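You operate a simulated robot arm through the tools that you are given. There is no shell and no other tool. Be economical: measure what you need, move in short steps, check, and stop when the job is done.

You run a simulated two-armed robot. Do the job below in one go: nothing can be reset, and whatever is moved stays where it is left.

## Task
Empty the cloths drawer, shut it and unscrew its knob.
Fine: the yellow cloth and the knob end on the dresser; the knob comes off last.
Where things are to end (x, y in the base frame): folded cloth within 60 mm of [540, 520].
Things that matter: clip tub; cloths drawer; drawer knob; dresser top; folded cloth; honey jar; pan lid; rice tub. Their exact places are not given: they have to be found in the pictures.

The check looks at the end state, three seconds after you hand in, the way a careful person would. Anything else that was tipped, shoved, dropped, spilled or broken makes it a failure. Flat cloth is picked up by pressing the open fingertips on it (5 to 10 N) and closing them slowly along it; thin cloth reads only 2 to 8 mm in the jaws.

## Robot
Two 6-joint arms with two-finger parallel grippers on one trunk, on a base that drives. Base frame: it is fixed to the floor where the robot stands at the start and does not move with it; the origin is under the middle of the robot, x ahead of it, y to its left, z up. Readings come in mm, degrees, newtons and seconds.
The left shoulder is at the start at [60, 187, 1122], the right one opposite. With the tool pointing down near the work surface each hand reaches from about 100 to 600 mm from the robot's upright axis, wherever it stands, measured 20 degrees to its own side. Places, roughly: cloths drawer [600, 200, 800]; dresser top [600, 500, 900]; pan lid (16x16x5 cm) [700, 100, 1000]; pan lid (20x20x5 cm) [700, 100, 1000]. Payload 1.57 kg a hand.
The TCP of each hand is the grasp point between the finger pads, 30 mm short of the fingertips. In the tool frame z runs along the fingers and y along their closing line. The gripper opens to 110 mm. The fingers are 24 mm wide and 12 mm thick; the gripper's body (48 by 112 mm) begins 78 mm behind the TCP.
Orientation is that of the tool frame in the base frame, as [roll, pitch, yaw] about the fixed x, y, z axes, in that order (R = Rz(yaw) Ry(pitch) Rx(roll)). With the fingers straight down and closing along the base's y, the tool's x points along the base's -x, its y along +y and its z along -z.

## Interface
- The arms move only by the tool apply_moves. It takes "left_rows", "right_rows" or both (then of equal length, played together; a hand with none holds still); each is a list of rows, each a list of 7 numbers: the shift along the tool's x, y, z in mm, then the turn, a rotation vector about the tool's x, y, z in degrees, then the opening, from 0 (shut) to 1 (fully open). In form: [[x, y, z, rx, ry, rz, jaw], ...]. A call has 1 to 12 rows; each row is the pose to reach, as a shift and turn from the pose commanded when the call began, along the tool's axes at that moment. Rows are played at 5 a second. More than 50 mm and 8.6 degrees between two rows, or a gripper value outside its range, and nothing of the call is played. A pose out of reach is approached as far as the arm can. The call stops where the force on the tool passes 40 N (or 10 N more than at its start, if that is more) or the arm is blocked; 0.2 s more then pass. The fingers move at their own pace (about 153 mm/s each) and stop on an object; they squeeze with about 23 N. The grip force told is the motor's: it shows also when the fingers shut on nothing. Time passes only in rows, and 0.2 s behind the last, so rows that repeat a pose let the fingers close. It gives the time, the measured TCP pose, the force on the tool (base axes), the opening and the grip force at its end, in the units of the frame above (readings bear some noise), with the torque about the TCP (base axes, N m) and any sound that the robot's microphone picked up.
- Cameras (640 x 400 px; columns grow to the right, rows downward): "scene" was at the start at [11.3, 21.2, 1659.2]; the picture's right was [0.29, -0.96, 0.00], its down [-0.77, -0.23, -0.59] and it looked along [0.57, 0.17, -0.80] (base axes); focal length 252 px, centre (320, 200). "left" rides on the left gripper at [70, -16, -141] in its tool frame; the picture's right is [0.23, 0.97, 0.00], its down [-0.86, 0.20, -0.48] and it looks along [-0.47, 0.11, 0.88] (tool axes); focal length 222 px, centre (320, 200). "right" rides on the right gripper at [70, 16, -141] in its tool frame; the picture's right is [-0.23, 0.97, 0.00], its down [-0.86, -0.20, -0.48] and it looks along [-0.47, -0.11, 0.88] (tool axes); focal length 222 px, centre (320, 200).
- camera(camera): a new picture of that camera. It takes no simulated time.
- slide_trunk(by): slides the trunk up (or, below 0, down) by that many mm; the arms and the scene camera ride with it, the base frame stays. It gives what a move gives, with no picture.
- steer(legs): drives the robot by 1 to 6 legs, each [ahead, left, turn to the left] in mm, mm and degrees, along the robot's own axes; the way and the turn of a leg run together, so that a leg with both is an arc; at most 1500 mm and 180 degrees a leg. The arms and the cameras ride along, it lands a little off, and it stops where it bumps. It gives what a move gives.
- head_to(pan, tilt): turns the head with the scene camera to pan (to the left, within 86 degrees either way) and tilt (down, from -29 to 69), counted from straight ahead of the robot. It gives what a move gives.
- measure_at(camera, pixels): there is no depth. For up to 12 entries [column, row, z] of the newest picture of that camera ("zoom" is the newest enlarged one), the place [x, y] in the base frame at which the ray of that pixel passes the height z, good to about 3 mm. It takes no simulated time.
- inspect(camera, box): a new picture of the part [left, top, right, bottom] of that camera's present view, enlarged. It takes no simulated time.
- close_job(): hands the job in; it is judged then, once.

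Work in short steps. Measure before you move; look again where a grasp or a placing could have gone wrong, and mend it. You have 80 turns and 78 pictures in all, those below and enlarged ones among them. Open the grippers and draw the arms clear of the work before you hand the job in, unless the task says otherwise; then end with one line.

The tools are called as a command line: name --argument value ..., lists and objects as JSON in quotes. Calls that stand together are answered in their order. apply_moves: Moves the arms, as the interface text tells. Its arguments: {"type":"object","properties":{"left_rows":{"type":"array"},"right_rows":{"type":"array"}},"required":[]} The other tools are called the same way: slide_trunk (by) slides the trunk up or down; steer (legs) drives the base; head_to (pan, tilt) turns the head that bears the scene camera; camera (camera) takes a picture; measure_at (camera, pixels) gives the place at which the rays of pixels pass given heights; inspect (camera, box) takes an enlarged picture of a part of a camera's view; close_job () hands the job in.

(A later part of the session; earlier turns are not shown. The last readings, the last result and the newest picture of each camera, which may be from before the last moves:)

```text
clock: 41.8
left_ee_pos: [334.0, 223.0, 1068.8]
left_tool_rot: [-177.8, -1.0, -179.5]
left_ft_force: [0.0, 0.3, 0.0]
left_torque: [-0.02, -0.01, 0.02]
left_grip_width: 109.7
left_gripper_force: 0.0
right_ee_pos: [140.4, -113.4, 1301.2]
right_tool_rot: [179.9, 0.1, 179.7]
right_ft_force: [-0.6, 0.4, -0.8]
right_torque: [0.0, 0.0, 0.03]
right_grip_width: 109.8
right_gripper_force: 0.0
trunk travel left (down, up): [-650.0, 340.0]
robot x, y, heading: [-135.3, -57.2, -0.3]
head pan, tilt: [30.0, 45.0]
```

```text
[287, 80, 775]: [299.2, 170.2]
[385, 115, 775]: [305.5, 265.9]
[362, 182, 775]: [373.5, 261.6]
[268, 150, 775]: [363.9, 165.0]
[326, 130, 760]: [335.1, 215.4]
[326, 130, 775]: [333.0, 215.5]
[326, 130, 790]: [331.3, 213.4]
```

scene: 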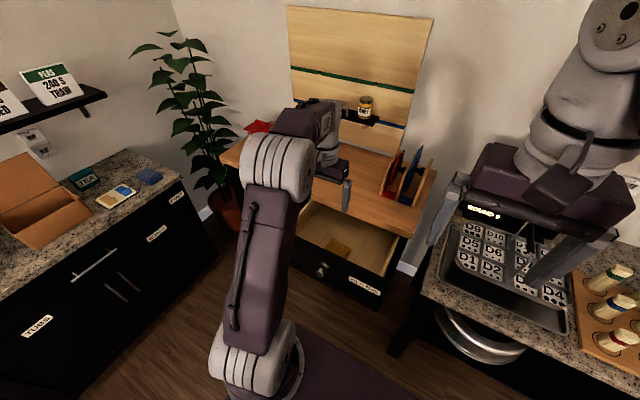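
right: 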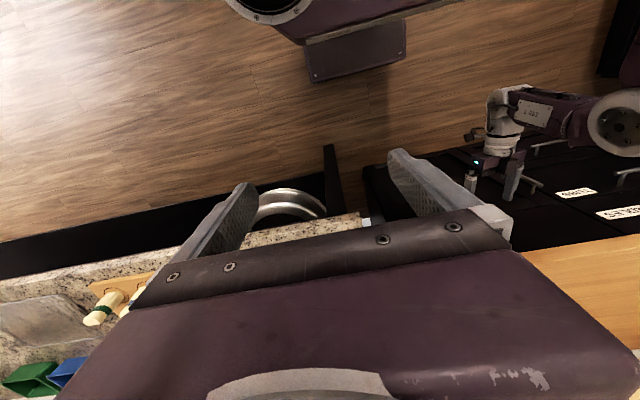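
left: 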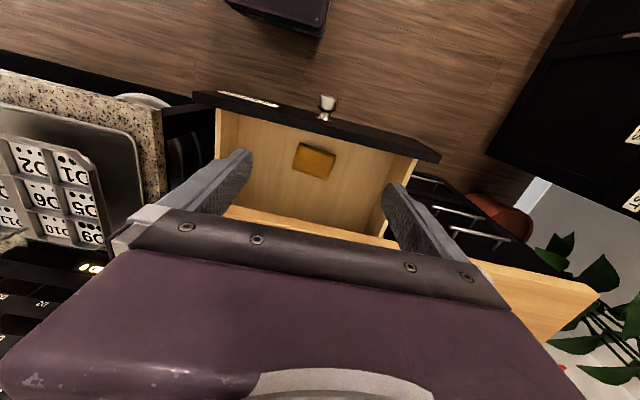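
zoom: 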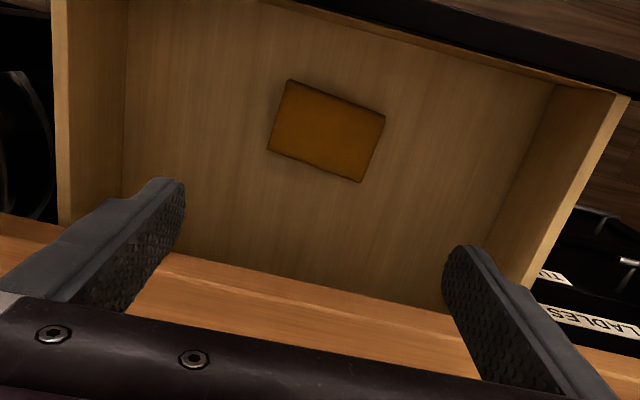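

Centre is [334, 215]. I go down to TCP z≈825 (tips ≈795) with the jaw at about 65 mm, squaring the tool on the way.

apply_moves --left_rows '[[0, -4, 40, -1, -0.5, 0, 0.6], [0, -8, 80, -2.2, -1, 0, 0.6], [0, -8, 120, -2.2, -1, 0, 0.6], [0, -8, 160, -2.2, -1, 0, 0.6], [0, -8, 200, -2.2, -1, 0, 0.6], [0, -8, 225, -2.2, -1, 0, 0.6], [0, -8, 243, -2.2, -1, 0, 0.6], [0, -8, 243, -2.2, -1, 0, 0.6]]'

camera --camera "left"

```text
clock: 43.6
left_ee_pos: [329.4, 205.0, 824.2]
left_tool_rot: [179.9, 0.1, -179.4]
left_ft_force: [0.3, -0.4, -0.2]
left_torque: [0.0, 0.01, 0.04]
left_grip_width: 66.0
left_gripper_force: 0.0
right_ee_pos: [140.1, -113.1, 1301.7]
right_tool_rot: [180.0, 0.1, 179.8]
right_ft_force: [-0.5, -0.5, 0.0]
right_torque: [0.02, 0.01, 0.01]
right_grip_width: 109.7
right_gripper_force: 0.0
trunk travel left (down, up): [-650.0, 340.0]
robot x, y, heading: [-130.9, -59.7, -0.3]
head pan, tilt: [30.0, 45.0]
```

```text
48 pictures are left
```

left: 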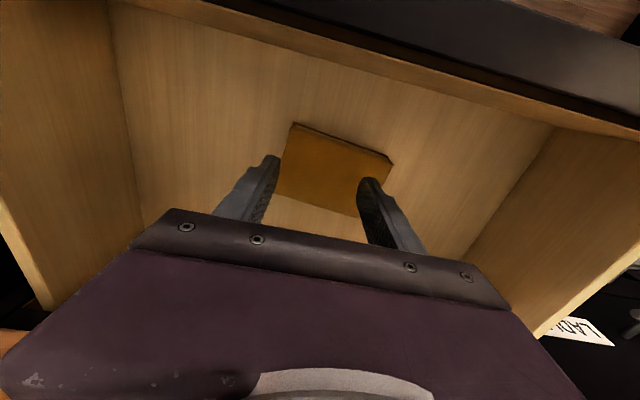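

The hand ended at y 205, so it is ~10 mm too far to the right of the cloth; I measure the cloth's near corners (295,123), (392,160) again to fix height and centre.

measure_at --camera "left" --pixels '[[293, 124, 765], [392, 160, 765], [293, 124, 780], [392, 160, 780], [293, 124, 750], [392, 160, 750], [335, 173, 770]]'

```text
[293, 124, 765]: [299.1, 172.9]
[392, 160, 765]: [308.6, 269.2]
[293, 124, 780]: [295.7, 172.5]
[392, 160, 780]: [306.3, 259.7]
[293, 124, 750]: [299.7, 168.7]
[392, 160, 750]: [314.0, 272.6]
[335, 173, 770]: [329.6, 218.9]
```

Cloth top is somewhere in z 757–780, centre about [334, 218]. I centre on it and descend slowly to TCP z 800, watching force.

apply_moves --left_rows '[[-5, 12, 0, 0, 0, 0, 0.6], [-5, 12, 6, 0, 0, 0, 0.6], [-5, 12, 12, 0, 0, 0, 0.6], [-5, 12, 15, 0, 0, 0, 0.6], [-5, 12, 18, 0, 0, 0, 0.6], [-5, 12, 21, 0, 0, 0, 0.6], [-5, 12, 24, 0, 0, 0, 0.6], [-5, 12, 24, 0, 0, 0, 0.6]]'

```text
clock: 45.0
left_ee_pos: [337.0, 217.1, 809.8]
left_tool_rot: [179.9, 1.0, -179.5]
left_ft_force: [-1.0, -3.4, 27.8]
left_torque: [-0.66, 0.22, 0.03]
left_grip_width: 66.1
left_gripper_force: 0.0
right_ee_pos: [138.1, -115.8, 1302.2]
right_tool_rot: [179.9, 0.4, 179.8]
right_ft_force: [-0.4, 0.5, 0.8]
right_torque: [-0.03, 0.02, 0.02]
right_grip_width: 109.9
right_gripper_force: 0.1
trunk travel left (down, up): [-650.0, 340.0]
robot x, y, heading: [-132.0, -56.9, -0.2]
head pan, tilt: [30.0, 45.0]
stopped in row 7 (left hand): the force on the tool passed its limit at 44 N (the readings are from after the stop); the commanded pose is now the measured one
```

Contact at TCP z≈811 (cloth top ≈ 780), 28 N now. I ease up 2 mm to bring the press into the 5–10 N range.

apply_moves --left_rows '[[0, 0, -1.5, 0, 0, 0, 0.6], [0, 0, -1.5, 0, 0, 0, 0.6]]'

```text
clock: 45.6
left_ee_pos: [336.0, 216.9, 808.5]
left_tool_rot: [179.8, 0.7, -179.4]
left_ft_force: [1.4, -0.1, 22.1]
left_torque: [-0.37, 0.13, -0.03]
left_grip_width: 66.3
left_gripper_force: 0.0
right_ee_pos: [138.0, -114.3, 1301.7]
right_tool_rot: [180.0, 0.3, 179.8]
right_ft_force: [-0.3, -0.5, -0.8]
right_torque: [-0.02, 0.03, -0.04]
right_grip_width: 110.1
right_gripper_force: 0.1
trunk travel left (down, up): [-650.0, 340.0]
robot x, y, heading: [-133.3, -59.4, -0.1]
head pan, tilt: [30.0, 45.0]
```

Still 22 N (about 4 N per mm); I ease up 3.5 mm more.

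apply_moves --left_rows '[[0, 0, -2, 0, 0, 0, 0.6], [0, 0, -3.5, 0, 0, 0, 0.6]]'

```text
clock: 46.2
left_ee_pos: [335.8, 218.9, 810.1]
left_tool_rot: [179.9, 0.4, -179.5]
left_ft_force: [-1.0, -0.6, 0.5]
left_torque: [-0.03, -0.01, -0.05]
left_grip_width: 66.0
left_gripper_force: 0.2
right_ee_pos: [139.8, -112.9, 1301.1]
right_tool_rot: [180.0, 0.0, 179.8]
right_ft_force: [0.3, 0.0, 1.1]
right_torque: [-0.03, -0.01, 0.0]
right_grip_width: 110.0
right_gripper_force: 0.0
trunk travel left (down, up): [-650.0, 340.0]
robot x, y, heading: [-134.6, -58.0, -0.4]
head pan, tilt: [30.0, 45.0]
```

Contact just lost; I press 1.6 mm back down and close slowly in the same call.

apply_moves --left_rows '[[0, 0, 1.6, 0, 0, 0, 0.6], [0, 0, 1.6, 0, 0, 0, 0.55], [0, 0, 1.6, 0, 0, 0, 0.5], [0, 0, 1.6, 0, 0, 0, 0.45], [0, 0, 1.6, 0, 0, 0, 0.4], [0, 0, 1.6, 0, 0, 0, 0.35], [0, 0, 1.6, 0, 0, 0, 0.3]]'

camera --camera "left"

```text
clock: 47.8
left_ee_pos: [339.2, 216.7, 809.3]
left_tool_rot: [179.9, 0.6, -179.6]
left_ft_force: [0.1, -1.2, 2.9]
left_torque: [-0.09, 0.03, 0.01]
left_grip_width: 33.8
left_gripper_force: 1.0
right_ee_pos: [139.6, -113.3, 1301.9]
right_tool_rot: [179.9, 0.1, 179.8]
right_ft_force: [0.4, -0.2, 0.3]
right_torque: [0.02, 0.03, -0.02]
right_grip_width: 110.2
right_gripper_force: 0.1
trunk travel left (down, up): [-650.0, 340.0]
robot x, y, heading: [-133.7, -62.8, -0.4]
head pan, tilt: [30.0, 45.0]
```

```text
47 pictures are left
```

left: 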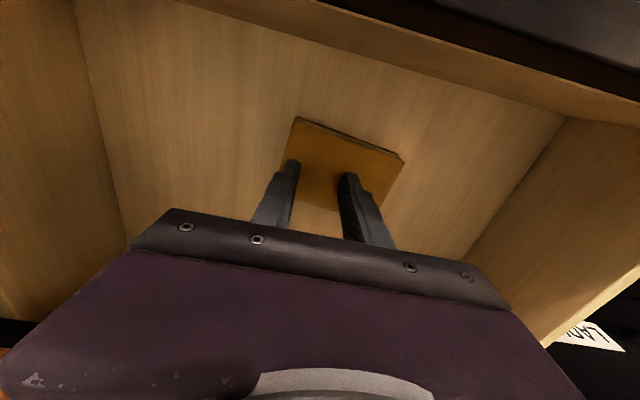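

Only 2.9 N and the cloth did not gather. I lift a bit, reopen, press 1.3 mm deeper and close again all the way.

apply_moves --left_rows '[[0, 0, -4, 0, 0, 0, 0.3], [0, 0, -4, 0, 0, 0, 0.6], [0, 0, -4, 0, 0, 0, 0.6], [0, 0, 0, 0, 0, 0, 0.6], [0, 0, 1.4, 0, 0, 0, 0.6], [0, 0, 1.4, 0, 0, 0, 0.6]]'

```text
clock: 49.2
left_ee_pos: [337.3, 216.6, 809.7]
left_tool_rot: [179.8, 0.9, -179.5]
left_ft_force: [1.1, 2.7, 14.6]
left_torque: [0.01, 0.1, -0.04]
left_grip_width: 66.0
left_gripper_force: 0.1
right_ee_pos: [139.1, -113.1, 1300.8]
right_tool_rot: [179.9, 0.2, 179.8]
right_ft_force: [0.7, -0.3, 0.1]
right_torque: [-0.01, -0.01, 0.01]
right_grip_width: 110.1
right_gripper_force: 0.0
trunk travel left (down, up): [-650.0, 340.0]
robot x, y, heading: [-134.6, -60.8, -0.2]
head pan, tilt: [30.0, 45.0]
```

14.6 N now, evenly on both tips; I ease 0.7 mm and close slowly to the end.

apply_moves --left_rows '[[0, 0, -0.7, 0, 0, 0, 0.55], [0, 0, -0.7, 0, 0, 0, 0.5], [0, 0, -0.7, 0, 0, 0, 0.45], [0, 0, -0.7, 0, 0, 0, 0.4], [0, 0, -0.7, 0, 0, 0, 0.35], [0, 0, -0.7, 0, 0, 0, 0.3], [0, 0, -0.7, 0, 0, 0, 0.24], [0, 0, -0.7, 0, 0, 0, 0.18], [0, 0, -0.7, 0, 0, 0, 0.12], [0, 0, -0.7, 0, 0, 0, 0.06], [0, 0, -0.7, 0, 0, 0, 0], [0, 0, -0.7, 0, 0, 0, 0]]'

camera --camera "left"

```text
clock: 51.8
left_ee_pos: [336.4, 218.0, 810.3]
left_tool_rot: [179.8, 0.7, -179.6]
left_ft_force: [0.6, -1.6, 10.0]
left_torque: [-0.08, 0.12, 0.02]
left_grip_width: 0.0
left_gripper_force: 21.3
right_ee_pos: [138.2, -115.5, 1300.6]
right_tool_rot: [179.8, 0.2, 179.8]
right_ft_force: [0.8, 0.6, -0.3]
right_torque: [0.0, 0.02, 0.02]
right_grip_width: 110.3
right_gripper_force: 0.2
trunk travel left (down, up): [-650.0, 340.0]
robot x, y, heading: [-135.8, -56.9, -0.2]
head pan, tilt: [30.0, 45.0]
```

```text
46 pictures are left
```

left: 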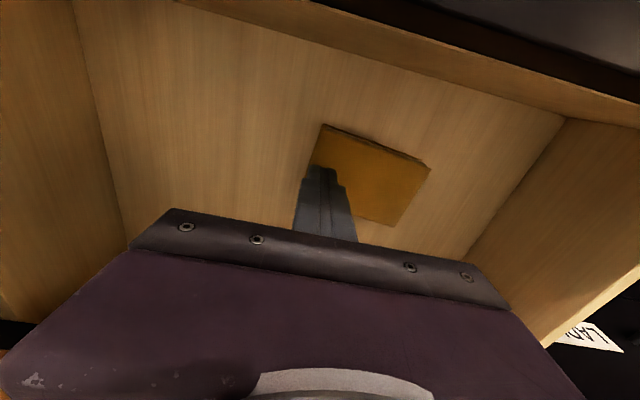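

The jaws shut empty (0.0 mm) and the cloth slid to the left, one tip having dragged it. I lift 15 mm, reopen and look to re-centre.

apply_moves --left_rows '[[0, 0, -15, 0, 0, 0, 0], [0, 0, -30, 0, 0, 0, 0.5], [0, 0, -60, 0, 0, 0, 0.5], [0, 0, -60, 0, 0, 0, 0.5]]'

inspect --camera "left" --box '[200, 80, 480, 255]'

```text
clock: 52.8
left_ee_pos: [337.1, 217.6, 869.9]
left_tool_rot: [179.9, 0.5, -179.5]
left_ft_force: [-0.2, 0.5, 0.5]
left_torque: [0.04, 0.02, 0.02]
left_grip_width: 54.7
left_gripper_force: 0.2
right_ee_pos: [141.7, -112.1, 1302.1]
right_tool_rot: [179.9, 0.1, 179.8]
right_ft_force: [0.5, 0.2, 0.4]
right_torque: [0.04, 0.04, 0.0]
right_grip_width: 109.8
right_gripper_force: 0.0
trunk travel left (down, up): [-650.0, 340.0]
robot x, y, heading: [-131.9, -59.7, -0.0]
head pan, tilt: [30.0, 45.0]
```

```text
2.29 times, centred on (340, 168) of left
```

zoom: 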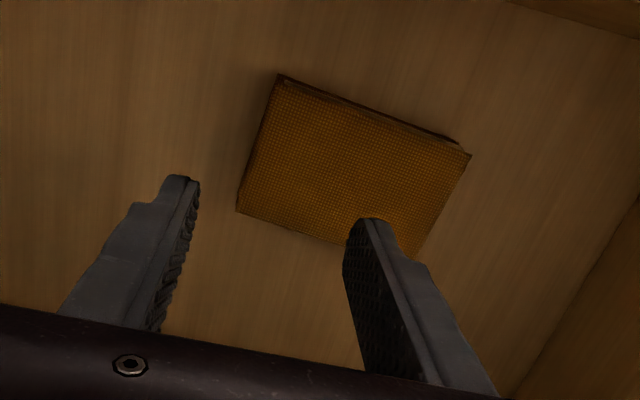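

I measure the cloth's corners in this enlargement at its top height.

measure_at --camera "zoom" --pixels '[[280, 80, 780], [468, 152, 780], [412, 256, 780], [238, 210, 780], [350, 170, 780], [280, 75, 765]]'

```text
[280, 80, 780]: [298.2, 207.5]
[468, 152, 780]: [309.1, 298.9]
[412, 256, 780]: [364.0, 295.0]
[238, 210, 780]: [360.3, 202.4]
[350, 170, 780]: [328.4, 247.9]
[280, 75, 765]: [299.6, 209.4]
```

Cloth centre is now [333, 250]. I go there with a 50 mm opening and press for about 7–8 N.

apply_moves --left_rows '[[3, 16, 20, 0, 0, 0, 0.45], [3, 32, 40, 0, 0, 0, 0.45], [3, 32, 52, 0, 0, 0, 0.45], [3, 32, 57, 0, 0, 0, 0.45], [3, 32, 59.5, 0, 0, 0, 0.45], [3, 32, 59.5, 0, 0, 0, 0.45], [3, 32, 59.5, 0, 0, 0, 0.45]]'

```text
clock: 54.4
left_ee_pos: [332.0, 251.1, 809.3]
left_tool_rot: [179.8, 0.8, -179.5]
left_ft_force: [1.6, 1.7, 15.8]
left_torque: [-0.13, 0.13, -0.03]
left_grip_width: 49.3
left_gripper_force: 0.4
right_ee_pos: [139.0, -113.6, 1300.2]
right_tool_rot: [179.9, 0.2, 179.7]
right_ft_force: [-0.2, -0.7, 0.1]
right_torque: [0.04, -0.01, 0.01]
right_grip_width: 110.0
right_gripper_force: 0.0
trunk travel left (down, up): [-650.0, 340.0]
robot x, y, heading: [-135.4, -58.3, -0.0]
head pan, tilt: [30.0, 45.0]
```

15.8 N; I ease 1 mm (≈8 N) and close more slowly, about 14 mm/s.

apply_moves --left_rows '[[0, 0, -1, 0, 0, 0, 0.45], [0, 0, -1, 0, 0, 0, 0.42], [0, 0, -1, 0, 0, 0, 0.39], [0, 0, -1, 0, 0, 0, 0.36], [0, 0, -1, 0, 0, 0, 0.33], [0, 0, -1, 0, 0, 0, 0.3], [0, 0, -1, 0, 0, 0, 0.27], [0, 0, -1, 0, 0, 0, 0.24], [0, 0, -1, 0, 0, 0, 0.21], [0, 0, -1, 0, 0, 0, 0.18]]'

inspect --camera "left" --box '[200, 80, 480, 255]'

```text
clock: 56.6
left_ee_pos: [333.4, 248.3, 810.0]
left_tool_rot: [179.7, 0.7, -179.4]
left_ft_force: [0.6, -2.6, 6.3]
left_torque: [-0.15, 0.11, 0.03]
left_grip_width: 22.9
left_gripper_force: 1.4
right_ee_pos: [139.6, -114.4, 1302.7]
right_tool_rot: [179.8, 0.2, 179.8]
right_ft_force: [0.5, -0.5, -0.2]
right_torque: [-0.01, 0.0, -0.02]
right_grip_width: 110.0
right_gripper_force: 0.0
trunk travel left (down, up): [-650.0, 340.0]
robot x, y, heading: [-128.7, -60.5, -0.1]
head pan, tilt: [30.0, 45.0]
```

```text
2.29 times, centred on (340, 168) of left
```

zoom: 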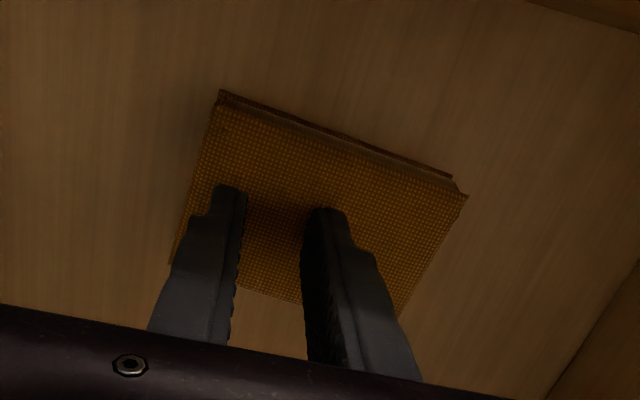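

Width 23 mm at 6 N, with the cloth still under both tips. I continue the slow close.

apply_moves --left_rows '[[0, 0, 0, 0, 0, 0, 0.15], [0, 0, 0, 0, 0, 0, 0.12], [0, 0, 0, 0, 0, 0, 0.09], [0, 0, 0, 0, 0, 0, 0.06], [0, 0, 0, 0, 0, 0, 0.03], [0, 0, 0, 0, 0, 0, 0], [0, 0, 0, 0, 0, 0, 0], [0, 0, 0, 0, 0, 0, 0]]'

inspect --camera "left" --box '[200, 80, 480, 255]'

```text
clock: 58.4
left_ee_pos: [333.6, 249.2, 810.0]
left_tool_rot: [179.9, 0.6, -179.5]
left_ft_force: [-0.6, -1.6, 7.4]
left_torque: [-0.08, 0.07, 0.02]
left_grip_width: 0.1
left_gripper_force: 21.5
right_ee_pos: [139.2, -114.2, 1301.1]
right_tool_rot: [179.8, 0.2, 179.8]
right_ft_force: [-0.7, 0.7, 0.2]
right_torque: [0.01, 0.0, -0.01]
right_grip_width: 110.1
right_gripper_force: 0.0
trunk travel left (down, up): [-650.0, 340.0]
robot x, y, heading: [-132.7, -62.7, -0.1]
head pan, tilt: [30.0, 45.0]
```

```text
2.29 times, centred on (340, 168) of left
```

zoom: 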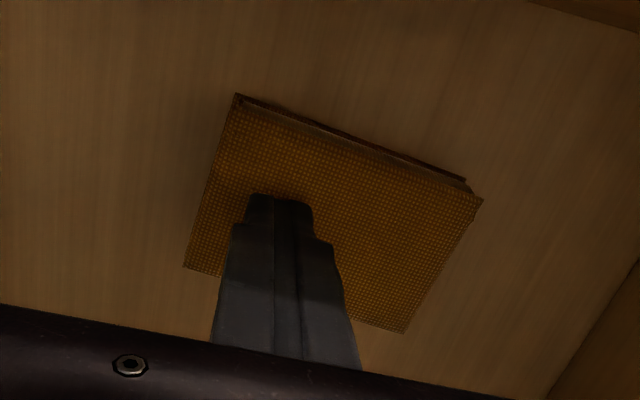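

The cloth behaves as a firm folded pile, so it does not gather; its side edges are thick. I'll straddle its short side instead: lift 60 mm, open, and turn the hand about 83° so that the jaws close along x.

apply_moves --left_rows '[[0, 0, -25, 0, 0, 0, 0], [0, 0, -60, 0, 0, -8.3, 0.5], [0, 0, -80, 0, 0, -16.6, 1], [0, 0, -80, 0, 0, -24.9, 1], [0, 0, -80, 0, 0, -33.2, 1], [0, 0, -80, 0, 0, -41.5, 1], [0, 0, -80, 0, 0, -49.8, 1], [0, 0, -80, 0, 0, -58.1, 1], [0, 0, -80, 0, 0, -66.4, 1], [0, 0, -80, 0, 0, -74.7, 1], [0, 0, -80, 0, 0, -83, 1], [0, 0, -80, 0, 0, -83, 1]]'

camera --camera "left"

camera --camera "scene"

```text
clock: 61.0
left_ee_pos: [332.8, 248.6, 891.1]
left_tool_rot: [-179.5, 0.2, -96.4]
left_ft_force: [-0.3, -0.7, 0.0]
left_torque: [0.0, 0.01, -0.03]
left_grip_width: 110.3
left_gripper_force: 0.0
right_ee_pos: [139.8, -112.9, 1300.2]
right_tool_rot: [179.9, 0.1, 179.8]
right_ft_force: [-1.0, 0.4, -0.4]
right_torque: [0.02, -0.02, 0.01]
right_grip_width: 109.9
right_gripper_force: 0.2
trunk travel left (down, up): [-650.0, 340.0]
robot x, y, heading: [-131.7, -63.6, -0.1]
head pan, tilt: [30.0, 45.0]
```

```text
42 pictures are left
```

left: 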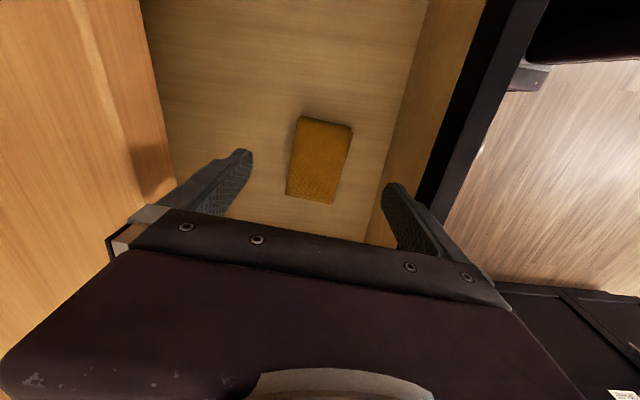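

```text
41 pictures are left
```

scene: 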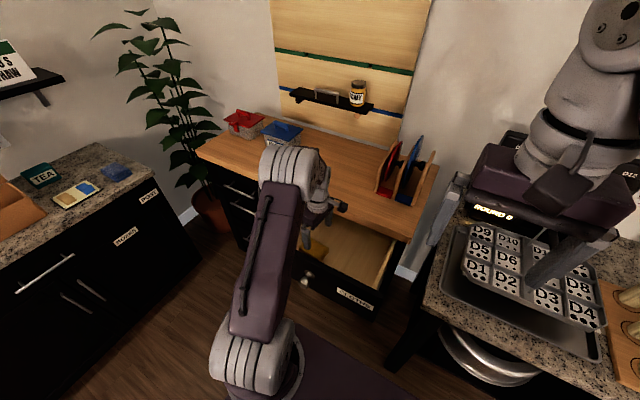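

The cloth is now upright between the open fingers, corners (301,117), (352,128), (333,203), (287,194). I measure them.

measure_at --camera "left" --pixels '[[301, 117, 780], [352, 128, 780], [333, 203, 780], [287, 194, 780], [319, 160, 780], [318, 160, 770]]'

```text
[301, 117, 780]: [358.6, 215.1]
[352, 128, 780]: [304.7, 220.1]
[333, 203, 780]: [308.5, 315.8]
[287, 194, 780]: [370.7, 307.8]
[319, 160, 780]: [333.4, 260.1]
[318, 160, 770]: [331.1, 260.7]
```

Centre [335, 264], about 58 mm wide. I centre on it and descend to TCP z≈798 (tips ≈768), straddling it.

apply_moves --left_rows '[[-8, 0, 20, 0, 0, 0, 0.9], [-15, 0, 40, 0, 0, 0, 0.9], [-15, 0, 60, 0, 0, 0, 0.9], [-15, 0, 75, 0, 0, 0, 0.9], [-15, 0, 83, 0, 0, 0, 0.9], [-15, 0, 88, 0, 0, 0, 0.9], [-15, 0, 92, 0, 0, 0, 0.9], [-15, 0, 95, 0, 0, 0, 0.9], [-15, 0, 95, 0, 0, 0, 0.9]]'

inspect --camera "left" --box '[180, 80, 460, 255]'

```text
clock: 63.0
left_ee_pos: [337.9, 264.9, 795.7]
left_tool_rot: [-179.6, 0.3, -96.5]
left_ft_force: [-0.1, -0.8, 0.0]
left_torque: [0.03, 0.0, -0.02]
left_grip_width: 99.2
left_gripper_force: 0.2
right_ee_pos: [138.9, -113.0, 1301.4]
right_tool_rot: [180.0, 0.2, 179.8]
right_ft_force: [0.3, -0.2, 0.6]
right_torque: [0.02, -0.01, -0.01]
right_grip_width: 110.1
right_gripper_force: 0.0
trunk travel left (down, up): [-650.0, 340.0]
robot x, y, heading: [-132.1, -61.9, -0.3]
head pan, tilt: [30.0, 45.0]
```

```text
2.29 times, centred on (320, 168) of left
```

zoom: 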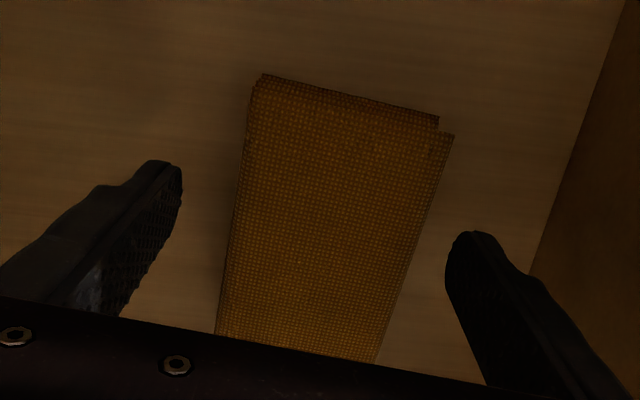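

Straddled with no contact yet (tips ≈766). I go 5 mm lower and watch the force.

apply_moves --left_rows '[[0, 0, 2, 0, 0, 0, 0.9], [0, 0, 4, 0, 0, 0, 0.9], [0, 0, 5, 0, 0, 0, 0.9]]'

```text
clock: 63.8
left_ee_pos: [336.6, 265.6, 791.3]
left_tool_rot: [-179.5, 0.2, -96.6]
left_ft_force: [0.0, 0.5, -0.4]
left_torque: [0.02, -0.01, -0.02]
left_grip_width: 99.0
left_gripper_force: 0.0
right_ee_pos: [139.4, -113.3, 1301.2]
right_tool_rot: [179.9, 0.1, 179.8]
right_ft_force: [-0.1, 0.6, -0.7]
right_torque: [0.04, 0.01, 0.01]
right_grip_width: 110.1
right_gripper_force: 0.0
trunk travel left (down, up): [-650.0, 340.0]
robot x, y, heading: [-131.5, -61.9, -0.1]
head pan, tilt: [30.0, 45.0]
```

Still free with tips ≈19 mm below the cloth's top. I close slowly on its sides.

apply_moves --left_rows '[[0, 0, 0, 0, 0, 0, 0.8], [0, 0, 0, 0, 0, 0, 0.7], [0, 0, 0, 0, 0, 0, 0.6], [0, 0, 0, 0, 0, 0, 0.5], [0, 0, 0, 0, 0, 0, 0.4], [0, 0, 0, 0, 0, 0, 0.3], [0, 0, 0, 0, 0, 0, 0.2], [0, 0, 0, 0, 0, 0, 0.1], [0, 0, 0, 0, 0, 0, 0], [0, 0, 0, 0, 0, 0, 0]]'

inspect --camera "left" --box '[180, 80, 460, 255]'

```text
clock: 66.0
left_ee_pos: [337.3, 264.3, 791.2]
left_tool_rot: [-179.5, 0.2, -96.5]
left_ft_force: [-0.7, -0.5, 0.4]
left_torque: [-0.01, 0.05, -0.01]
left_grip_width: 64.3
left_gripper_force: 23.0
right_ee_pos: [139.9, -113.5, 1301.0]
right_tool_rot: [179.9, 0.0, 179.7]
right_ft_force: [-0.1, 0.0, -0.4]
right_torque: [0.01, -0.01, -0.01]
right_grip_width: 109.9
right_gripper_force: 0.0
trunk travel left (down, up): [-650.0, 340.0]
robot x, y, heading: [-132.3, -58.1, -0.4]
head pan, tilt: [30.0, 45.0]
```

```text
2.29 times, centred on (320, 168) of left
```

zoom: 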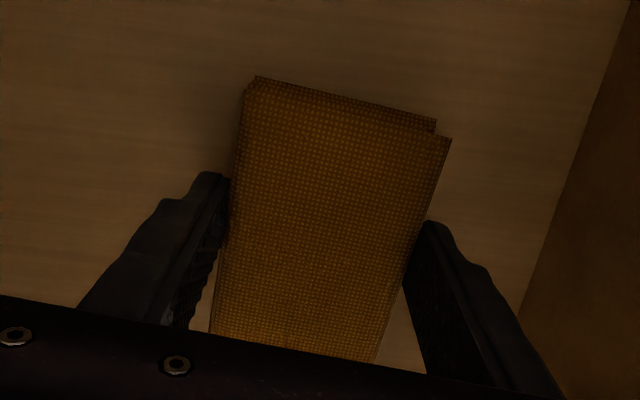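

Held at 64 mm with 23 N. I lift 210 mm straight up and check.

apply_moves --left_rows '[[0, 0, -10, 0, 0, 0, 0], [0, 0, -30, 0, 0, 0, 0], [0, 0, -60, 0, 0, 0, 0], [0, 0, -90, 0, 0, 0, 0], [0, 0, -120, 0, 0, 0, 0], [0, 0, -150, 0, 0, 0, 0], [0, 0, -180, 0, 0, 0, 0], [0, 0, -210, 0, 0, 0, 0], [0, 0, -210, 0, 0, 0, 0]]'

camera --camera "left"

camera --camera "scene"

```text
clock: 68.0
left_ee_pos: [332.1, 264.9, 1002.4]
left_tool_rot: [-179.5, 0.1, -96.6]
left_ft_force: [1.0, -0.1, -0.6]
left_torque: [-0.01, 0.02, 0.0]
left_grip_width: 64.3
left_gripper_force: 23.0
right_ee_pos: [140.6, -112.5, 1300.1]
right_tool_rot: [-180.0, 0.1, 179.9]
right_ft_force: [-0.8, -0.2, 0.0]
right_torque: [-0.01, 0.03, -0.03]
right_grip_width: 110.1
right_gripper_force: 0.1
trunk travel left (down, up): [-650.0, 340.0]
robot x, y, heading: [-134.0, -58.7, -0.4]
head pan, tilt: [30.0, 45.0]
```

```text
38 pictures are left
```

left: 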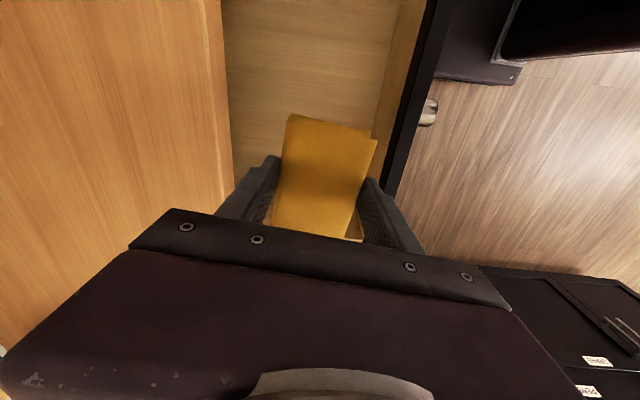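

```text
37 pictures are left
```

scene: 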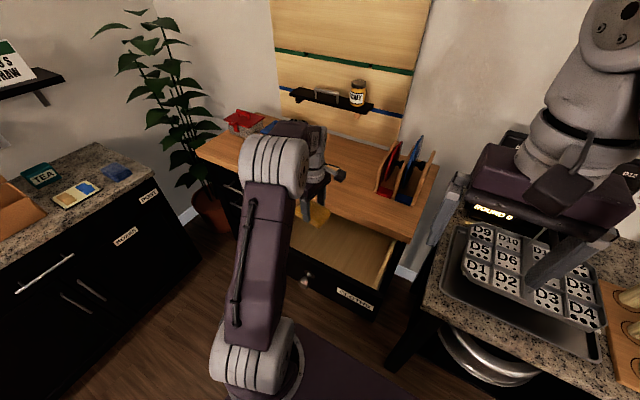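

The cloth is held and clear of the drawer. Before driving toward [540, 520] I check how far the robot's own body (at (480,75) and (510,45) in the left picture) reaches ahead, because the open drawer stands there.

measure_at --camera "left" --pixels '[[437, 75, 100], [437, 75, 300], [517, 82, 100], [517, 82, 300], [500, 45, 700], [500, 45, 900], [540, 60, 700], [540, 60, 900], [430, 112, 803]]'

head_to --pan 0 --tilt 68

camera --camera "scene"

```text
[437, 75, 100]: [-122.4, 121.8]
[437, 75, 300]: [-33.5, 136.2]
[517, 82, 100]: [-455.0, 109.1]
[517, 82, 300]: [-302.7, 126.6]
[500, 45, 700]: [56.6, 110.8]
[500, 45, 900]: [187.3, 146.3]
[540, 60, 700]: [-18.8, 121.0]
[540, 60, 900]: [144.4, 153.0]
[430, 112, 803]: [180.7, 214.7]
```

```text
clock: 68.9
left_ee_pos: [331.6, 263.8, 1002.8]
left_tool_rot: [-179.5, 0.2, -96.5]
left_ft_force: [-0.9, 0.4, 0.0]
left_torque: [-0.02, 0.0, 0.0]
left_grip_width: 64.1
left_gripper_force: 22.9
right_ee_pos: [140.7, -113.3, 1301.1]
right_tool_rot: [179.8, 0.1, 179.7]
right_ft_force: [-0.5, 0.0, 0.2]
right_torque: [-0.01, 0.02, -0.01]
right_grip_width: 109.7
right_gripper_force: 0.0
trunk travel left (down, up): [-650.0, 340.0]
robot x, y, heading: [-131.3, -56.9, -0.3]
head pan, tilt: [0.0, 68.0]
```

```text
36 pictures are left
```

scene: 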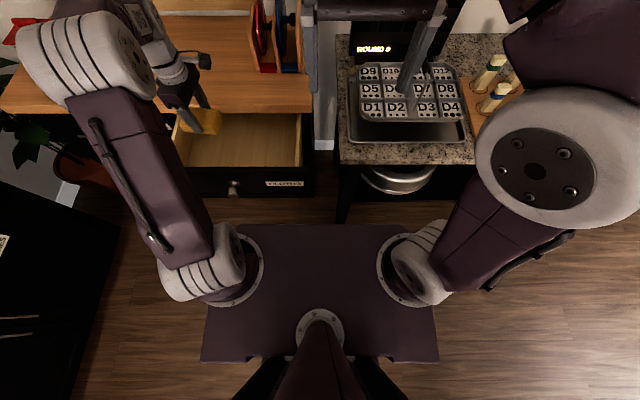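

The shoulder plate is above drawer height; the base front edge at floor level is only ~100 mm ahead of the axis. I measure plate edge and the left counter's edge to plan the sideways drive.

measure_at --camera "scene" --pixels '[[315, 225, 1000], [235, 225, 1000], [120, 228, 900], [10, 182, 900], [72, 400, 900], [60, 205, 0], [233, 186, 803]]'

head_to --pan 60 --tilt 50

camera --camera "scene"

```text
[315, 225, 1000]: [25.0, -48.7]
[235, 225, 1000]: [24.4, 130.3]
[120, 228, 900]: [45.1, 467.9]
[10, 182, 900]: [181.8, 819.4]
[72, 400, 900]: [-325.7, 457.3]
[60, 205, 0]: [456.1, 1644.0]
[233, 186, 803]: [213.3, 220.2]
```

```text
clock: 70.2
left_ee_pos: [333.5, 263.2, 1001.7]
left_tool_rot: [-179.5, 0.2, -96.5]
left_ft_force: [-0.5, 0.5, -0.2]
left_torque: [0.01, -0.02, 0.01]
left_grip_width: 64.1
left_gripper_force: 23.0
right_ee_pos: [140.5, -112.7, 1301.6]
right_tool_rot: [179.9, 0.1, 179.9]
right_ft_force: [-0.3, 0.3, 0.6]
right_torque: [0.02, -0.01, 0.01]
right_grip_width: 109.9
right_gripper_force: 0.0
trunk travel left (down, up): [-650.0, 340.0]
robot x, y, heading: [-131.3, -57.1, -0.1]
head pan, tilt: [60.0, 50.0]
```

```text
35 pictures are left
```

scene: 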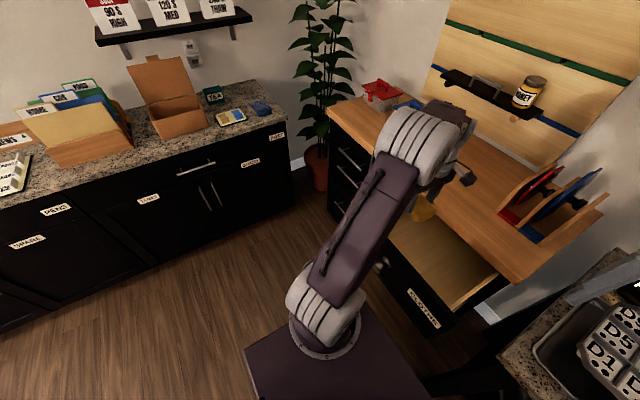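

The left counter is well off; I measure its front edge to be sure.

measure_at --camera "scene" --pixels '[[287, 120, 900], [100, 190, 900], [415, 100, 930], [372, 92, 950]]'

steer --legs '[[112, 367, 0]]'

camera --camera "scene"

camera --camera "left"

```text
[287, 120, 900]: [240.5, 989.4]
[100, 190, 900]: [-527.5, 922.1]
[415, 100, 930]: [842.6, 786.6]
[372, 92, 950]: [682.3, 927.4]
```

```text
clock: 72.7
left_ee_pos: [445.8, 633.2, 1002.7]
left_tool_rot: [-179.5, 0.2, -96.4]
left_ft_force: [0.4, -0.6, -1.1]
left_torque: [0.01, -0.04, 0.0]
left_grip_width: 63.9
left_gripper_force: 22.7
right_ee_pos: [253.6, 256.7, 1301.0]
right_tool_rot: [179.9, 0.0, 179.9]
right_ft_force: [-0.2, 0.1, -0.1]
right_torque: [0.02, -0.01, -0.04]
right_grip_width: 110.0
right_gripper_force: 0.0
trunk travel left (down, up): [-650.0, 340.0]
robot x, y, heading: [-20.4, 308.4, -0.4]
head pan, tilt: [60.0, 50.0]
```

```text
34 pictures are left
```

scene: 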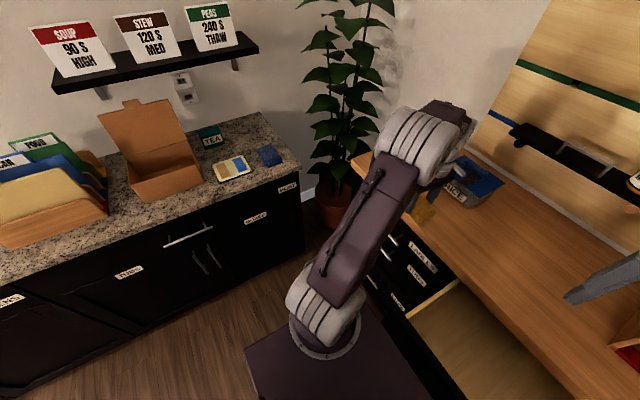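

```text
33 pictures are left
```

left: 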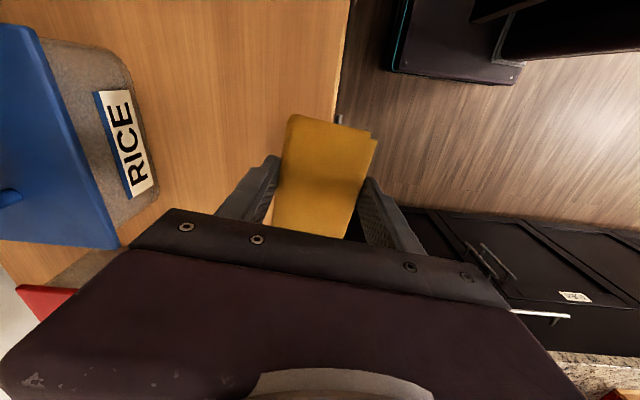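

The rice tub stands ahead on the left. I measure its front corner (155,185) and (125,75) at tub heights before moving in.

measure_at --camera "left" --pixels '[[155, 185, 905], [155, 185, 940], [128, 70, 905], [150, 140, 905], [45, 38, 960], [120, 245, 960], [345, 60, 900]]'

```text
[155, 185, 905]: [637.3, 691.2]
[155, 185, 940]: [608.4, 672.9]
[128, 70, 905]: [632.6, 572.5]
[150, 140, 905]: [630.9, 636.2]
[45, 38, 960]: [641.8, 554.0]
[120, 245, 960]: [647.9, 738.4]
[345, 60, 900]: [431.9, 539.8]
```

Tub front is at x≈620; my target [525, 508] leaves clearance. I move the hand there at this height.

apply_moves --left_rows '[[23, -18, 0, 0, 0, 0, 0], [46, -37, 0, 0, 0, 0, 0], [69, -55, 0, 0, 0, 0, 0], [92, -74, 0, 0, 0, 0, 0], [115, -92, 0, 0, 0, 0, 0], [115, -92, 20, 0, 0, 0, 0], [115, -92, 40, 0, 0, 0, 0], [115, -92, 50, 0, 0, 0, 0], [115, -92, 50, 0, 0, 0, 0]]'

camera --camera "left"

```text
clock: 74.7
left_ee_pos: [522.5, 506.6, 954.9]
left_tool_rot: [-179.3, 0.3, -96.5]
left_ft_force: [-0.5, -0.8, 27.7]
left_torque: [-0.02, 0.58, 0.04]
left_grip_width: 64.2
left_gripper_force: 23.4
right_ee_pos: [248.7, 254.9, 1302.7]
right_tool_rot: [179.8, 0.3, 179.9]
right_ft_force: [-0.6, 0.2, -0.5]
right_torque: [-0.02, -0.02, 0.02]
right_grip_width: 110.1
right_gripper_force: 0.0
trunk travel left (down, up): [-650.0, 340.0]
robot x, y, heading: [-18.3, 310.3, 0.1]
head pan, tilt: [60.0, 50.0]
```

```text
32 pictures are left
```

left: 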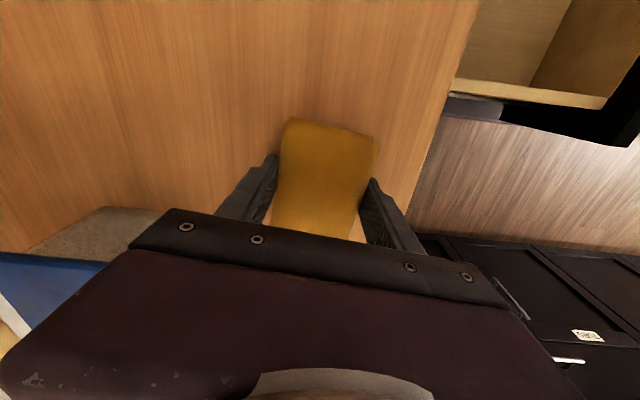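

It has touched down (27.7 N up) at about [523, 507]. I ease up 3 mm, open the jaws and rise.

apply_moves --left_rows '[[0, 0, -3, 0, 0, 0, 0], [0, 0, -3, 0, 0, 0, 0.7], [0, 0, -3, 0, 0, 0, 0.8], [0, 0, -3, 0, 0, 0, 0.8], [0, 0, -30, 0, 0, 0, 0.8], [0, 0, -70, 0, 0, 0, 0.8], [0, 0, -110, 0, 0, 0, 0.8], [0, 0, -110, 0, 0, 0, 0.8]]'

camera --camera "left"

```text
clock: 76.5
left_ee_pos: [522.2, 509.3, 1061.4]
left_tool_rot: [-179.5, 0.2, -96.3]
left_ft_force: [-0.6, 0.9, -0.3]
left_torque: [0.0, -0.03, -0.04]
left_grip_width: 88.2
left_gripper_force: 0.0
right_ee_pos: [254.5, 256.5, 1301.1]
right_tool_rot: [-180.0, 0.1, 179.9]
right_ft_force: [0.0, 0.1, -0.1]
right_torque: [0.02, -0.01, 0.0]
right_grip_width: 110.1
right_gripper_force: 0.0
trunk travel left (down, up): [-650.0, 340.0]
robot x, y, heading: [-18.3, 309.5, -0.3]
head pan, tilt: [60.0, 50.0]
```

```text
31 pictures are left
```

left: 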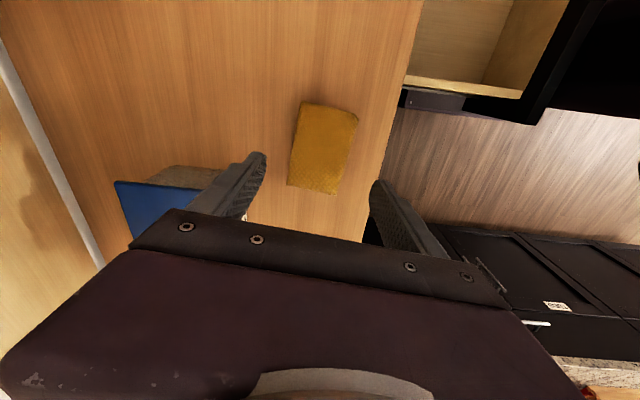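

The cloth lies flat on the dresser at (323,150). I measure its place.

measure_at --camera "left" --pixels '[[323, 150, 930], [302, 102, 930], [357, 117, 930], [337, 195, 930], [288, 185, 930]]'

```text
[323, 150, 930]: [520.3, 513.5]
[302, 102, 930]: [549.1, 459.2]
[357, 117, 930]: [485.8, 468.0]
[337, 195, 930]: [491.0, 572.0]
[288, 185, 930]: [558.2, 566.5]
```

The cloth's centre is [521, 516], 19 mm from the target. Now I turn the hand back (83°), draw it in, and drive back to where I can level it in front of the knob.

apply_moves --left_rows '[[-7.4, 8.2, 0, 0, 0, 8.3, 0.8], [-14.9, 16.4, 0, 0, 0, 16.6, 1], [-22.3, 24.5, 0, 0, 0, 24.9, 1], [-29.8, 32.7, 0, 0, 0, 33.2, 1], [-37.2, 40.9, 0, 0, 0, 41.5, 1], [-44.6, 49.1, 0, 0, 0, 49.8, 1], [-52.1, 57.3, 0, 0, 0, 58.1, 1], [-59.5, 65.4, 0, 0, 0, 66.4, 1], [-67, 73.6, 0, 0, 0, 74.7, 1], [-74.4, 81.8, 0, 0, 0, 83, 1], [-74.4, 81.8, 0, 0, 0, 83, 1]]'

steer --legs '[[-648, 0, 0], [0, -380, 0]]'

apply_moves --left_rows '[[-22, 0, -4, 0, -7.5, 0, 1], [-45, 0, -8, 0, -15, 0, 1], [-68, 0, -12, 0, -22.5, 0, 1], [-90, 0, -16, 0, -30, 0, 1], [-112, 0, -20, 0, -37.5, 0, 1], [-135, 0, -24, 0, -45, 0, 1], [-158, 0, -28, 0, -52.5, 0, 1], [-180, 0, -32, 0, -60, 0, 1], [-202, 0, -36, 0, -67.5, 0, 1], [-225, 0, -40, 0, -75, 0, 1], [-248, 0, -40, 0, -82.5, 0, 1], [-270, 0, -40, 0, -90, 0, 1]]'

```text
clock: 78.9
left_ee_pos: [450.6, 590.0, 1063.3]
left_tool_rot: [180.0, 0.5, -179.5]
left_ft_force: [-0.2, 0.6, 0.3]
left_torque: [-0.02, -0.02, 0.01]
left_grip_width: 110.0
left_gripper_force: 0.0
right_ee_pos: [253.8, 255.5, 1301.5]
right_tool_rot: [179.9, 0.1, 179.9]
right_ft_force: [-0.1, -0.2, 0.8]
right_torque: [0.01, 0.0, 0.01]
right_grip_width: 110.0
right_gripper_force: 0.1
trunk travel left (down, up): [-650.0, 340.0]
robot x, y, heading: [-20.4, 305.1, -0.1]
head pan, tilt: [60.0, 50.0]
```

```text
clock: 84.4
left_ee_pos: [-180.5, 212.3, 1063.4]
left_tool_rot: [179.9, 0.5, 179.8]
left_ft_force: [0.4, -0.3, 0.3]
left_torque: [-0.03, 0.0, 0.0]
left_grip_width: 109.7
left_gripper_force: 0.1
right_ee_pos: [-383.5, -118.6, 1301.5]
right_tool_rot: [180.0, 0.1, 179.1]
right_ft_force: [0.4, 0.0, 0.0]
right_torque: [-0.04, -0.01, -0.02]
right_grip_width: 110.2
right_gripper_force: 0.1
trunk travel left (down, up): [-650.0, 340.0]
robot x, y, heading: [-651.2, -61.3, -0.9]
head pan, tilt: [60.0, 50.0]
```

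```text
clock: 87.0
left_ee_pos: [88.2, 211.9, 1104.4]
left_tool_rot: [14.7, 89.5, 14.4]
left_ft_force: [-0.2, -0.2, -0.9]
left_torque: [0.03, -0.04, 0.01]
left_grip_width: 110.1
left_gripper_force: 0.0
left hand out of reach, approached as far as the arm can: row 7, 8
right_ee_pos: [-381.3, -117.9, 1300.7]
right_tool_rot: [-180.0, 0.0, 179.1]
right_ft_force: [0.0, -0.2, 0.0]
right_torque: [-0.04, 0.05, 0.01]
right_grip_width: 110.0
right_gripper_force: 0.2
trunk travel left (down, up): [-650.0, 340.0]
robot x, y, heading: [-656.2, -58.7, -0.8]
head pan, tilt: [60.0, 50.0]
```

Level again at [88, 212, 1104]. I correct the heading by 0.8°, lower the trunk 300 mm, and look both from the hand and the head.

steer --legs '[[0, 0, 0.8]]'

slide_trunk --by -301

head_to --pan 18 --tilt 32

camera --camera "left"

inspect --camera "scene" --box '[200, 90, 460, 252]'

```text
clock: 87.7
left_ee_pos: [83.7, 221.4, 1105.9]
left_tool_rot: [13.9, 89.6, 14.2]
left_ft_force: [0.2, -0.7, 0.3]
left_torque: [-0.02, 0.01, 0.01]
left_grip_width: 110.1
left_gripper_force: 0.2
right_ee_pos: [-381.3, -115.7, 1300.8]
right_tool_rot: [179.8, 0.1, 179.9]
right_ft_force: [0.2, -0.7, -0.5]
right_torque: [0.03, -0.01, 0.0]
right_grip_width: 110.2
right_gripper_force: 0.1
trunk travel left (down, up): [-650.0, 340.0]
robot x, y, heading: [-656.9, -61.1, 0.1]
head pan, tilt: [60.0, 50.0]
```

```text
clock: 90.7
left_ee_pos: [83.8, 221.7, 805.6]
left_tool_rot: [12.1, 89.5, 12.7]
left_ft_force: [-0.3, 0.6, 0.0]
left_torque: [0.0, 0.01, 0.02]
left_grip_width: 109.9
left_gripper_force: 0.0
right_ee_pos: [-382.3, -115.6, 999.8]
right_tool_rot: [179.8, 0.1, 179.9]
right_ft_force: [0.7, -1.3, 0.4]
right_torque: [0.03, -0.02, -0.01]
right_grip_width: 110.4
right_gripper_force: 0.1
trunk travel left (down, up): [-349.0, 641.0]
robot x, y, heading: [-658.6, -61.3, -0.2]
head pan, tilt: [60.0, 50.0]
```

```text
clock: 91.8
left_ee_pos: [84.8, 221.9, 804.5]
left_tool_rot: [12.1, 89.5, 12.6]
left_ft_force: [0.0, 0.3, 0.3]
left_torque: [0.0, -0.03, -0.03]
left_grip_width: 109.9
left_gripper_force: 0.0
right_ee_pos: [-382.1, -115.2, 999.3]
right_tool_rot: [180.0, 0.1, 179.9]
right_ft_force: [0.3, -1.3, -0.6]
right_torque: [0.01, 0.01, 0.01]
right_grip_width: 109.6
right_gripper_force: 0.1
trunk travel left (down, up): [-349.0, 641.0]
robot x, y, heading: [-656.9, -61.2, -0.2]
head pan, tilt: [18.0, 32.0]
```

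```text
30 pictures are left
```

left: 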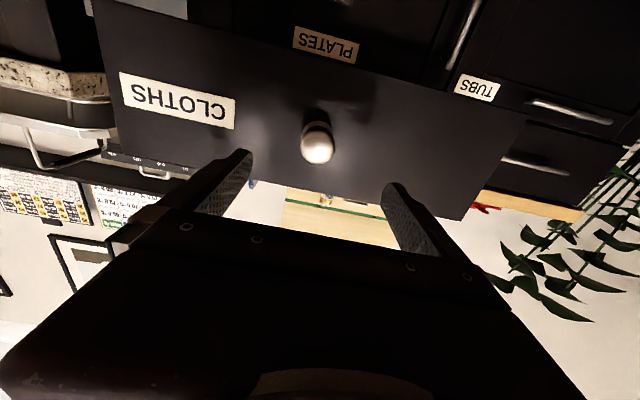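

```text
2.46 times, centred on (330, 171) of scene
```

zoom: 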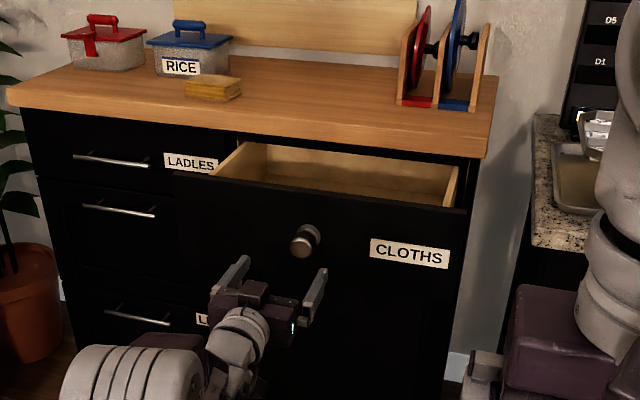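

The drawer looks empty and the cloth lies as placed. The knob is 6 mm toward tool +x and 5 mm toward −y; I adjust and drive 98 mm ahead to bring it between the pads.

apply_moves --left_rows '[[3, -3, 0, 0, 0, 0, 1], [6, -5, 0, 0, 0, 0, 1], [6, -5, 0, 0, 0, 0, 1]]'

steer --legs '[[97, 0, 0]]'

camera --camera "left"

```text
clock: 92.6
left_ee_pos: [84.0, 217.5, 798.5]
left_tool_rot: [15.1, 89.5, 15.1]
left_ft_force: [0.4, -0.1, 0.4]
left_torque: [0.01, 0.01, -0.02]
left_grip_width: 110.0
left_gripper_force: 0.1
right_ee_pos: [-382.1, -115.6, 1001.6]
right_tool_rot: [179.9, 0.2, 179.9]
right_ft_force: [0.2, 0.1, -0.6]
right_torque: [0.01, 0.02, 0.04]
right_grip_width: 110.0
right_gripper_force: 0.1
trunk travel left (down, up): [-349.0, 641.0]
robot x, y, heading: [-653.8, -58.8, -0.3]
head pan, tilt: [18.0, 32.0]
```

```text
clock: 93.8
left_ee_pos: [183.1, 217.5, 797.1]
left_tool_rot: [17.8, 89.6, 17.7]
left_ft_force: [0.0, -0.3, -0.7]
left_torque: [-0.02, -0.03, 0.03]
left_grip_width: 109.9
left_gripper_force: 0.0
right_ee_pos: [-283.2, -116.4, 1000.9]
right_tool_rot: [179.9, 0.0, 179.9]
right_ft_force: [0.4, 0.1, 0.5]
right_torque: [-0.03, 0.03, 0.0]
right_grip_width: 109.9
right_gripper_force: 0.1
trunk travel left (down, up): [-349.0, 641.0]
robot x, y, heading: [-561.9, -65.9, -0.5]
head pan, tilt: [18.0, 32.0]
```

```text
28 pictures are left
```

left: 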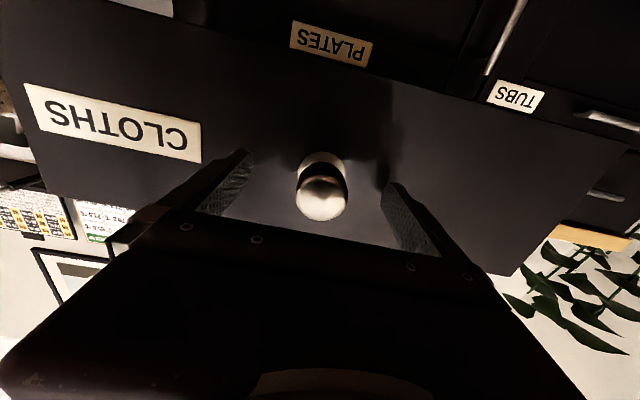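

The knob is between the pads; I raise the hand 5 mm to its axis (z≈802) and close.

apply_moves --left_rows '[[-5, 0, 0, 0, 0, 0, 1], [-5, 0, 0, 0, 0, 0, 0.5], [-5, 0, 0, 0, 0, 0, 0.2], [-5, 0, 0, 0, 0, 0, 0], [-5, 0, 0, 0, 0, 0, 0]]'

steer --legs '[[222, 0, 0]]'

inspect --camera "scene" --box '[200, 120, 460, 282]'

```text
clock: 95.0
left_ee_pos: [181.8, 218.5, 803.2]
left_tool_rot: [7.4, 89.6, 7.5]
left_ft_force: [0.1, 5.4, -0.6]
left_torque: [0.03, 0.02, 0.18]
left_grip_width: 37.1
left_gripper_force: 23.8
right_ee_pos: [-284.8, -115.1, 1001.6]
right_tool_rot: [180.0, 0.1, 179.9]
right_ft_force: [0.0, 0.5, 1.3]
right_torque: [0.01, 0.03, -0.05]
right_grip_width: 110.1
right_gripper_force: 0.0
trunk travel left (down, up): [-349.0, 641.0]
robot x, y, heading: [-557.4, -61.4, -0.1]
head pan, tilt: [18.0, 32.0]
```

```text
clock: 96.7
left_ee_pos: [408.0, 219.6, 803.1]
left_tool_rot: [46.2, 89.4, 46.2]
left_ft_force: [4.6, -23.4, -1.1]
left_torque: [-0.12, -0.03, -0.51]
left_grip_width: 37.1
left_gripper_force: 22.9
right_ee_pos: [-56.0, -116.4, 999.5]
right_tool_rot: [179.7, 0.1, -179.8]
right_ft_force: [0.4, -0.5, 1.4]
right_torque: [-0.02, 0.02, -0.02]
right_grip_width: 110.1
right_gripper_force: 0.1
trunk travel left (down, up): [-349.0, 641.0]
robot x, y, heading: [-331.3, -62.8, 0.6]
head pan, tilt: [18.0, 32.0]
```

```text
2.46 times, centred on (330, 201) of scene
```

zoom: 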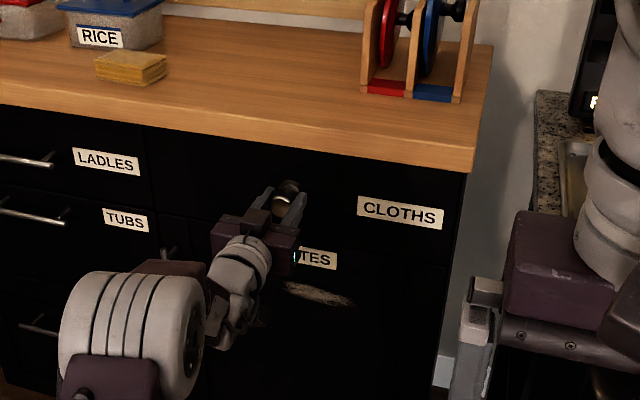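

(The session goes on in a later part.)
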